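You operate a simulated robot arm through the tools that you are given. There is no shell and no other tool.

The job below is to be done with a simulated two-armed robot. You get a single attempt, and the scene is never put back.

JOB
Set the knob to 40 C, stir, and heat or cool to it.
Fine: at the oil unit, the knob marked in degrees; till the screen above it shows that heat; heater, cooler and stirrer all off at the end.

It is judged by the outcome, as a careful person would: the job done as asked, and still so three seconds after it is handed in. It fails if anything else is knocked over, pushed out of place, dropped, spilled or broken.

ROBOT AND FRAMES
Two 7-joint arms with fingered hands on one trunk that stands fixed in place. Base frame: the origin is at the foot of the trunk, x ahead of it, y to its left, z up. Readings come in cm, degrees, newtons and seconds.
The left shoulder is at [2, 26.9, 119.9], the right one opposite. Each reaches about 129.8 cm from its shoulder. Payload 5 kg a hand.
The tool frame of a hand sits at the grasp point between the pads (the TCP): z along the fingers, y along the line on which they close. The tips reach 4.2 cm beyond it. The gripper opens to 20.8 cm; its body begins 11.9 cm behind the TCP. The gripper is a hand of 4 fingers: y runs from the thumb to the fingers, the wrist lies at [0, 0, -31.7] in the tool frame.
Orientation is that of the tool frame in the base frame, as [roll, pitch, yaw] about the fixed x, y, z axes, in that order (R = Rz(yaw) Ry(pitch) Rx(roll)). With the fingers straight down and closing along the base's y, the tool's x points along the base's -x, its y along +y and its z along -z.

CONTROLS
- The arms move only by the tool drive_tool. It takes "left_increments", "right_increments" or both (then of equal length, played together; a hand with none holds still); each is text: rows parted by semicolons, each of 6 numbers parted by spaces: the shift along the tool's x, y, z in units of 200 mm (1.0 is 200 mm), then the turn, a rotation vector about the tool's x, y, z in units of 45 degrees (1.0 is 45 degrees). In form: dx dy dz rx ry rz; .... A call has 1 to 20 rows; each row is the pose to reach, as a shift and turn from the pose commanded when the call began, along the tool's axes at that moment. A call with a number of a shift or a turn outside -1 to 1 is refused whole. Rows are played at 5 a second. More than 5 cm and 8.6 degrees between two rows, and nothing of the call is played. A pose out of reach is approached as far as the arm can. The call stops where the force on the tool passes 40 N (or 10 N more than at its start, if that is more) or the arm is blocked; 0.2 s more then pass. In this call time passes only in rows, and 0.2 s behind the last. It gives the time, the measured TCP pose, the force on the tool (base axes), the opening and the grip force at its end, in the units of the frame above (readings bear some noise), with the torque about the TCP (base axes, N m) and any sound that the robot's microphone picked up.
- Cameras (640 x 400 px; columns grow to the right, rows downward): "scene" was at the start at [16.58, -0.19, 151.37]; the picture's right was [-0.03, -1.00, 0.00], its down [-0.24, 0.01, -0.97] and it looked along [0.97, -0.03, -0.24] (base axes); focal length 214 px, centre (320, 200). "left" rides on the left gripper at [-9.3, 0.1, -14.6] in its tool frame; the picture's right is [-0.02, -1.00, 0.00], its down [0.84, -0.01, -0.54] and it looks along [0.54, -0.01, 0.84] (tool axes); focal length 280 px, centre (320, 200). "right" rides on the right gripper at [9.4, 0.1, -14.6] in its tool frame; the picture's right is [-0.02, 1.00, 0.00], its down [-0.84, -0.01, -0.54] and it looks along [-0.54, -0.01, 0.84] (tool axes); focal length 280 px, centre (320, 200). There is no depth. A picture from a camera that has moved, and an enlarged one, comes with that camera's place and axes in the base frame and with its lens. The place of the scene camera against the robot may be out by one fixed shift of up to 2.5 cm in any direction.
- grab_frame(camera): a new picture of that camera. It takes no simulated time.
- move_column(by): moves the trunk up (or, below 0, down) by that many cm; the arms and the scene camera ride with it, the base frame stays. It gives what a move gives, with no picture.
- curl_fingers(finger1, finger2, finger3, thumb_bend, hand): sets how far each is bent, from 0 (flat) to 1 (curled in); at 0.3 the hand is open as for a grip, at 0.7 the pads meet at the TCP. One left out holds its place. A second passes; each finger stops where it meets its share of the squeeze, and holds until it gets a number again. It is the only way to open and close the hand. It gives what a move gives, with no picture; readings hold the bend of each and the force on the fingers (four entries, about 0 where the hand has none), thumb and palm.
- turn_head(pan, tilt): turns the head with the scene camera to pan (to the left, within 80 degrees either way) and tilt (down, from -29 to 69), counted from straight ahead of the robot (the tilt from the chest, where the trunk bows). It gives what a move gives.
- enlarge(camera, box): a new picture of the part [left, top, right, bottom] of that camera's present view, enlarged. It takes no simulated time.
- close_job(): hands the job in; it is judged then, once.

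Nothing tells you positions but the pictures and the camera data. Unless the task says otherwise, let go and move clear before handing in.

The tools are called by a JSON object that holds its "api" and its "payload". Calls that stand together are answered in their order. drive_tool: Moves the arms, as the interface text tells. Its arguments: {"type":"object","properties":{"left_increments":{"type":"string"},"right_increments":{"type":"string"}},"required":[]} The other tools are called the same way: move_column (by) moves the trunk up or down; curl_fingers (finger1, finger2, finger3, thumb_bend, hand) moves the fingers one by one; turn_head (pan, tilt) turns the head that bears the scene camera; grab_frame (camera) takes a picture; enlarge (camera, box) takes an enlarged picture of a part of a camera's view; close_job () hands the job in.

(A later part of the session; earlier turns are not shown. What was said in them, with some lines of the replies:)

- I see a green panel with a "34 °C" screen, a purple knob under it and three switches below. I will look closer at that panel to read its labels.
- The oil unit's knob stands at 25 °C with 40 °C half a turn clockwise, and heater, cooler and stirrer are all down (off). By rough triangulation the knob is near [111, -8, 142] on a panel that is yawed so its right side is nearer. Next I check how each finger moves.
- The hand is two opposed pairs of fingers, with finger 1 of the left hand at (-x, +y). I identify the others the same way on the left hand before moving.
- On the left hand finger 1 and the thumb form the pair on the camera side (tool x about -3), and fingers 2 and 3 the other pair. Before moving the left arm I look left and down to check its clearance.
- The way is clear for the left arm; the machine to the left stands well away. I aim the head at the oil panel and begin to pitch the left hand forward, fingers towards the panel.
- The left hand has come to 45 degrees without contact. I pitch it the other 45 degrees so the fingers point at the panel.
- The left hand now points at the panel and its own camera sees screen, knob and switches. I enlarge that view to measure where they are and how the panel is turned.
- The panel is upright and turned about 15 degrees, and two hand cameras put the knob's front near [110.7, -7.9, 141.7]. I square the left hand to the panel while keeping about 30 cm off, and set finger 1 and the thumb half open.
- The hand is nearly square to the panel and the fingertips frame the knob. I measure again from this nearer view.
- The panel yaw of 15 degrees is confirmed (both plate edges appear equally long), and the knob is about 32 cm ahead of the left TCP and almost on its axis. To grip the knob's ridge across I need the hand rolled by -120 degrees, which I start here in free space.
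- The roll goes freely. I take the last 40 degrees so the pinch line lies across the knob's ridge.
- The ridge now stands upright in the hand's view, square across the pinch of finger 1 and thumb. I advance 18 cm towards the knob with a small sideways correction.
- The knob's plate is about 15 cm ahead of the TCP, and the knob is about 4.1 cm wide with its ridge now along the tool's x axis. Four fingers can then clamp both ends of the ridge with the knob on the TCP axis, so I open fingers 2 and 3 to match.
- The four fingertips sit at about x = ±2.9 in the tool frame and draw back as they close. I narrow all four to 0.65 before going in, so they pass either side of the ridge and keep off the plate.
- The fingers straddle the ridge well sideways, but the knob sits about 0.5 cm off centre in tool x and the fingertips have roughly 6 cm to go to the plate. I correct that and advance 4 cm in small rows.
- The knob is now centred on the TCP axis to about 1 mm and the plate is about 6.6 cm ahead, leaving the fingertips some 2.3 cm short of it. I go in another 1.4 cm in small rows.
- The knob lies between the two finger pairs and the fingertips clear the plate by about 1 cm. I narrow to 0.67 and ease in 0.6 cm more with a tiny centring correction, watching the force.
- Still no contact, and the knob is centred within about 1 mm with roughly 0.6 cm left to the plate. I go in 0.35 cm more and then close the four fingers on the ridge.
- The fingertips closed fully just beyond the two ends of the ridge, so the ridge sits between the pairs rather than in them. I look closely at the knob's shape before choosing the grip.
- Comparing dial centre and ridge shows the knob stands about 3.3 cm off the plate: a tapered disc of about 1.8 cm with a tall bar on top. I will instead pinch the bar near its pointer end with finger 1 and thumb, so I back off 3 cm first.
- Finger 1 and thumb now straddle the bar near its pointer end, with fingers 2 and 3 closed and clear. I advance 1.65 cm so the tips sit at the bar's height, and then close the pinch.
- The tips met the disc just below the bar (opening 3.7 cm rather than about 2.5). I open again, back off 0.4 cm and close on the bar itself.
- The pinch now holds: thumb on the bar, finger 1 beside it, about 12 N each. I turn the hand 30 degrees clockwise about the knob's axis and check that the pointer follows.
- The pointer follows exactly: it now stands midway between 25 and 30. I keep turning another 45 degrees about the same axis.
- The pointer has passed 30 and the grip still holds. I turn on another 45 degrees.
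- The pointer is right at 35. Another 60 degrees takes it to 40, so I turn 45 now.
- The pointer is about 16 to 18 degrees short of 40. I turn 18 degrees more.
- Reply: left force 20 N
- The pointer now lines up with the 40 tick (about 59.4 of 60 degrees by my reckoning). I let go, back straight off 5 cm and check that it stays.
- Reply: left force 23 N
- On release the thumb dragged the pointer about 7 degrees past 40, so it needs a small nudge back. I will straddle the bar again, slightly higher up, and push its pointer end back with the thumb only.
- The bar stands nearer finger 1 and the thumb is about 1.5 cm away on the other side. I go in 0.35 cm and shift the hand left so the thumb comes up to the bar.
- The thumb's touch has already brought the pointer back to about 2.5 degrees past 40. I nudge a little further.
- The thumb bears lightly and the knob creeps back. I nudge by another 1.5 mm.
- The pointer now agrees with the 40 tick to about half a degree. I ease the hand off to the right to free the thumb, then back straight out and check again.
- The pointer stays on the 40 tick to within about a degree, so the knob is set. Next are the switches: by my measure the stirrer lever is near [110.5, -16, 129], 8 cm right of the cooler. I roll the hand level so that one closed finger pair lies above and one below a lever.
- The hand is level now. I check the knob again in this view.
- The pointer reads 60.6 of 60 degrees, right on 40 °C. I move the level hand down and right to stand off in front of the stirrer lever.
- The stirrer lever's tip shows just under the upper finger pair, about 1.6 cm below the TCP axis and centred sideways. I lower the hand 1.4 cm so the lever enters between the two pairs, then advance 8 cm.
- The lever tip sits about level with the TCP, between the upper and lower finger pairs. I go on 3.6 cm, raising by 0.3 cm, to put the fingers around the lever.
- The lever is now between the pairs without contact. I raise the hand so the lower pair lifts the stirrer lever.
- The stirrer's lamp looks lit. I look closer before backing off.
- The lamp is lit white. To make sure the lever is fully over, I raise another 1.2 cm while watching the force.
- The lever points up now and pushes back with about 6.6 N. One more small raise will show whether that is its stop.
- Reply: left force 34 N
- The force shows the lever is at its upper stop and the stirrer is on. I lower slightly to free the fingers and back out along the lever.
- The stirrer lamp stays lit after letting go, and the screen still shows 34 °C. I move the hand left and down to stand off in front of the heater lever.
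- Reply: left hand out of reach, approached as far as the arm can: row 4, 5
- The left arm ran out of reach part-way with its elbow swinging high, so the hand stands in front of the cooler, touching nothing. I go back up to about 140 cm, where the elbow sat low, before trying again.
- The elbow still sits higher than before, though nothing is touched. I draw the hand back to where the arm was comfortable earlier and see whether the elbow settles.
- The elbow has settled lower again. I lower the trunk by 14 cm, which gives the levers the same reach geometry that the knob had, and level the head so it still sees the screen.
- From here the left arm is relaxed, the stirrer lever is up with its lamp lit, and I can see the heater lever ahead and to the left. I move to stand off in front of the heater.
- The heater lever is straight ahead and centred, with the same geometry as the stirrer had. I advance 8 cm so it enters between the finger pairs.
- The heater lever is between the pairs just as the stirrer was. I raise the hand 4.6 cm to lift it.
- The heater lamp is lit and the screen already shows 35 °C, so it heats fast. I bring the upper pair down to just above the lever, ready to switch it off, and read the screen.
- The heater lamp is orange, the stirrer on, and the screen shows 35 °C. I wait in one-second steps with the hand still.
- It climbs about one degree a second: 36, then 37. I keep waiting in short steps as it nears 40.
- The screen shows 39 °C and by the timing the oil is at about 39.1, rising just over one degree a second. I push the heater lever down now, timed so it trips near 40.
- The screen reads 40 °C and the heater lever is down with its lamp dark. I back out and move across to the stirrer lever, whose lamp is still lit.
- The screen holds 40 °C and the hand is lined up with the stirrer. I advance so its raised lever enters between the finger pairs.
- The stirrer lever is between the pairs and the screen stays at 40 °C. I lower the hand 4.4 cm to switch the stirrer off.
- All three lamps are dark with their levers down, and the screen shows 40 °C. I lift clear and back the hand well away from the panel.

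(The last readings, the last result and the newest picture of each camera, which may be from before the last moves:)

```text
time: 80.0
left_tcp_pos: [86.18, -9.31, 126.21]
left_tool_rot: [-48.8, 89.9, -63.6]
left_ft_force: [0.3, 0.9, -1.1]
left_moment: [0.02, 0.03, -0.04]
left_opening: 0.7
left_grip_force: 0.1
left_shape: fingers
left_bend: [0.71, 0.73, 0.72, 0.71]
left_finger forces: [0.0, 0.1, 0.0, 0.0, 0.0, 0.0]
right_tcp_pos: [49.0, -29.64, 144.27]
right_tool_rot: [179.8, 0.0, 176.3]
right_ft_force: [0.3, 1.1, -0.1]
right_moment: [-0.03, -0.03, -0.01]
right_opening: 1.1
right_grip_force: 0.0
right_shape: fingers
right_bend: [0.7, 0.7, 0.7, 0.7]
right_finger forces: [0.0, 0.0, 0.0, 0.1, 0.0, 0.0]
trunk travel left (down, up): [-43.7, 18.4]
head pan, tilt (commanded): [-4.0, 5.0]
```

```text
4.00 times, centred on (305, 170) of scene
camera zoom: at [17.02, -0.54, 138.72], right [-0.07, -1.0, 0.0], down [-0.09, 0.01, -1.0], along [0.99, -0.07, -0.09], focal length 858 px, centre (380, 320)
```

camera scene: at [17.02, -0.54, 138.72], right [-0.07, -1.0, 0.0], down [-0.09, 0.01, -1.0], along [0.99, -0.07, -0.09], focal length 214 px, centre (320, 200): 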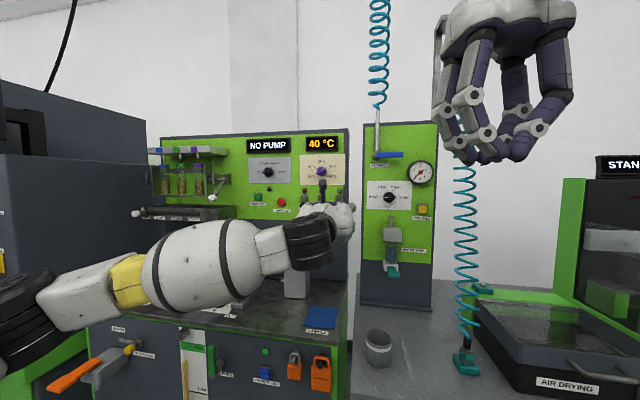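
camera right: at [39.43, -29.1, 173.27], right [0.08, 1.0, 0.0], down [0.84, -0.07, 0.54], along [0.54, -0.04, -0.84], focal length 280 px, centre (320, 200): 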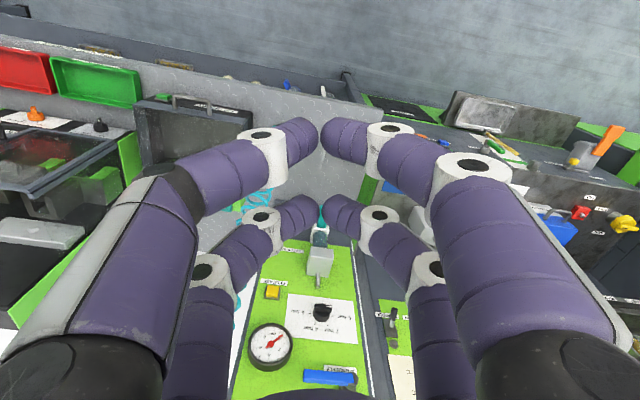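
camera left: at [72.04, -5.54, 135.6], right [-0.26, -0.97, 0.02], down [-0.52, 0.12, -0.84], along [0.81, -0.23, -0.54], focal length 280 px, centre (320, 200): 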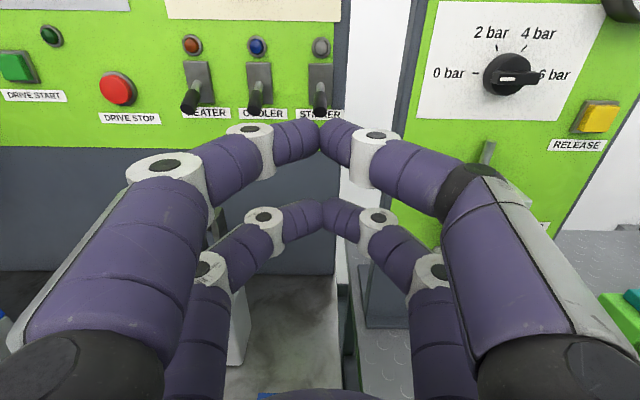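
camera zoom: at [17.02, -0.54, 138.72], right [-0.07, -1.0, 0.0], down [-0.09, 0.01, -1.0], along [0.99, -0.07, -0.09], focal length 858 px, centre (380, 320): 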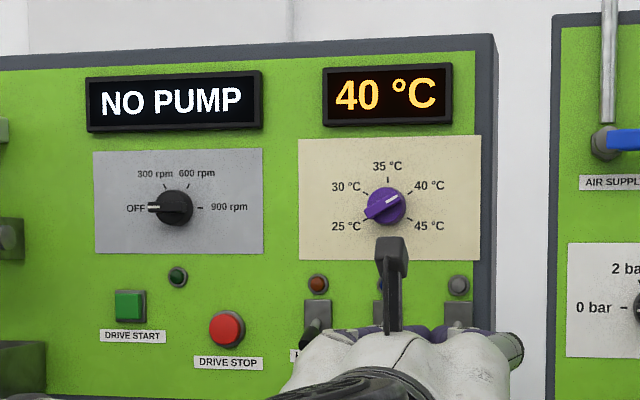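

All three levers match in the down position with dark lamps, the knob is on 40, and nothing else has moved. I wait a few seconds to see that the reading holds.

{"api": "drive_tool", "payload": {"left_increments": "0 0 0 0 0 0; 0 0 -0.05 0 0 0; 0 0 -0.1 0 0 0; 0 0 -0.15 0 0 0; 0 0 -0.2 0 0 0; 0 0 -0.2 0 0 0; 0 0 -0.2 0 0 0; 0 0 -0.2 0 0 0; 0 0 -0.2 0 0 0; 0 0 -0.2 0 0 0; 0 0 -0.2 0 0 0; 0 0 -0.2 0 0 0; 0 0 -0.2 0 0 0; 0 0 -0.2 0 0 0; 0 0 -0.2 0 0 0; 0 0 -0.2 0 0 0; 0 0 -0.2 0 0 0; 0 0 -0.2 0 0 0"}}

{"api": "enlarge", "payload": {"camera": "scene", "box": [240, 120, 370, 220]}}

{"api": "enlarge", "payload": {"camera": "scene", "box": [300, 125, 360, 180]}}

```text
time: 83.8
left_tcp_pos: [82.3, -8.4, 126.38]
left_tool_rot: [-55.5, 89.8, -70.5]
left_ft_force: [-0.2, 0.4, -1.3]
left_moment: [0.01, -0.01, -0.01]
left_opening: 0.67
left_grip_force: 0.3
left_shape: fingers
left_bend: [0.71, 0.73, 0.72, 0.71]
left_finger forces: [0.0, 0.0, 0.1, 0.0, 0.1, 0.0]
right_tcp_pos: [49.09, -29.74, 144.28]
right_tool_rot: [179.8, 0.0, 176.2]
right_ft_force: [0.3, 0.3, 0.0]
right_moment: [0.01, 0.03, -0.03]
right_opening: 1.12
right_grip_force: 0.1
right_shape: fingers
right_bend: [0.7, 0.7, 0.7, 0.7]
right_finger forces: [0.1, 0.1, 0.0, 0.0, 0.0, 0.0]
trunk travel left (down, up): [-43.7, 18.4]
head pan, tilt (commanded): [-4.0, 5.0]
```

```text
4.00 times, centred on (305, 170) of scene
camera zoom: at [17.04, -0.56, 138.71], right [-0.07, -1.0, 0.0], down [-0.09, 0.01, -1.0], along [0.99, -0.07, -0.09], focal length 858 px, centre (380, 320)
```

zoom: 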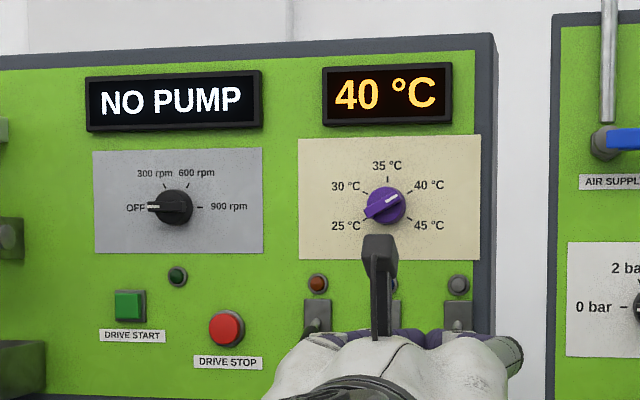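

```text
7.27 times, centred on (330, 152) of scene
camera zoom: at [17.04, -0.56, 138.71], right [-0.07, -1.0, 0.0], down [-0.09, 0.01, -1.0], along [0.99, -0.07, -0.09], focal length 1560 px, centre (247, 546)
```

zoom: 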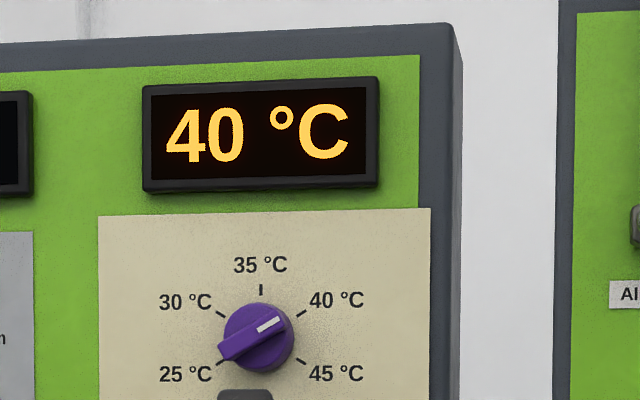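

The screen has held 40 °C for ten seconds with everything switched off, the knob points at 40 °C, and the hand is clear of the panel. I hand the job in.

{"api": "close_job", "payload": {}}

```text
The job is handed in.
```

The oil unit is at 40 °C. I set the knob to 40, switched on the stirrer and heater, and the oil warmed from 34 to 40 °C.

- **Knob:** on the 40 °C mark, to within about one degree of rotation.
- **Screen:** it read 40 °C when I switched the heater off. It still read 40 °C about ten seconds later, when I handed the job in.
- **Switches:** heater, cooler and stirrer are all down with their lamps dark. The cooler was not needed.
- **Surroundings:** I saw nothing knocked over or moved. The left hand is backed off about 30 cm from the panel, and I lowered the trunk 14 cm to reach the switches.

On the first release the knob turned about 7 degrees past 40, and I nudged it back before heating.
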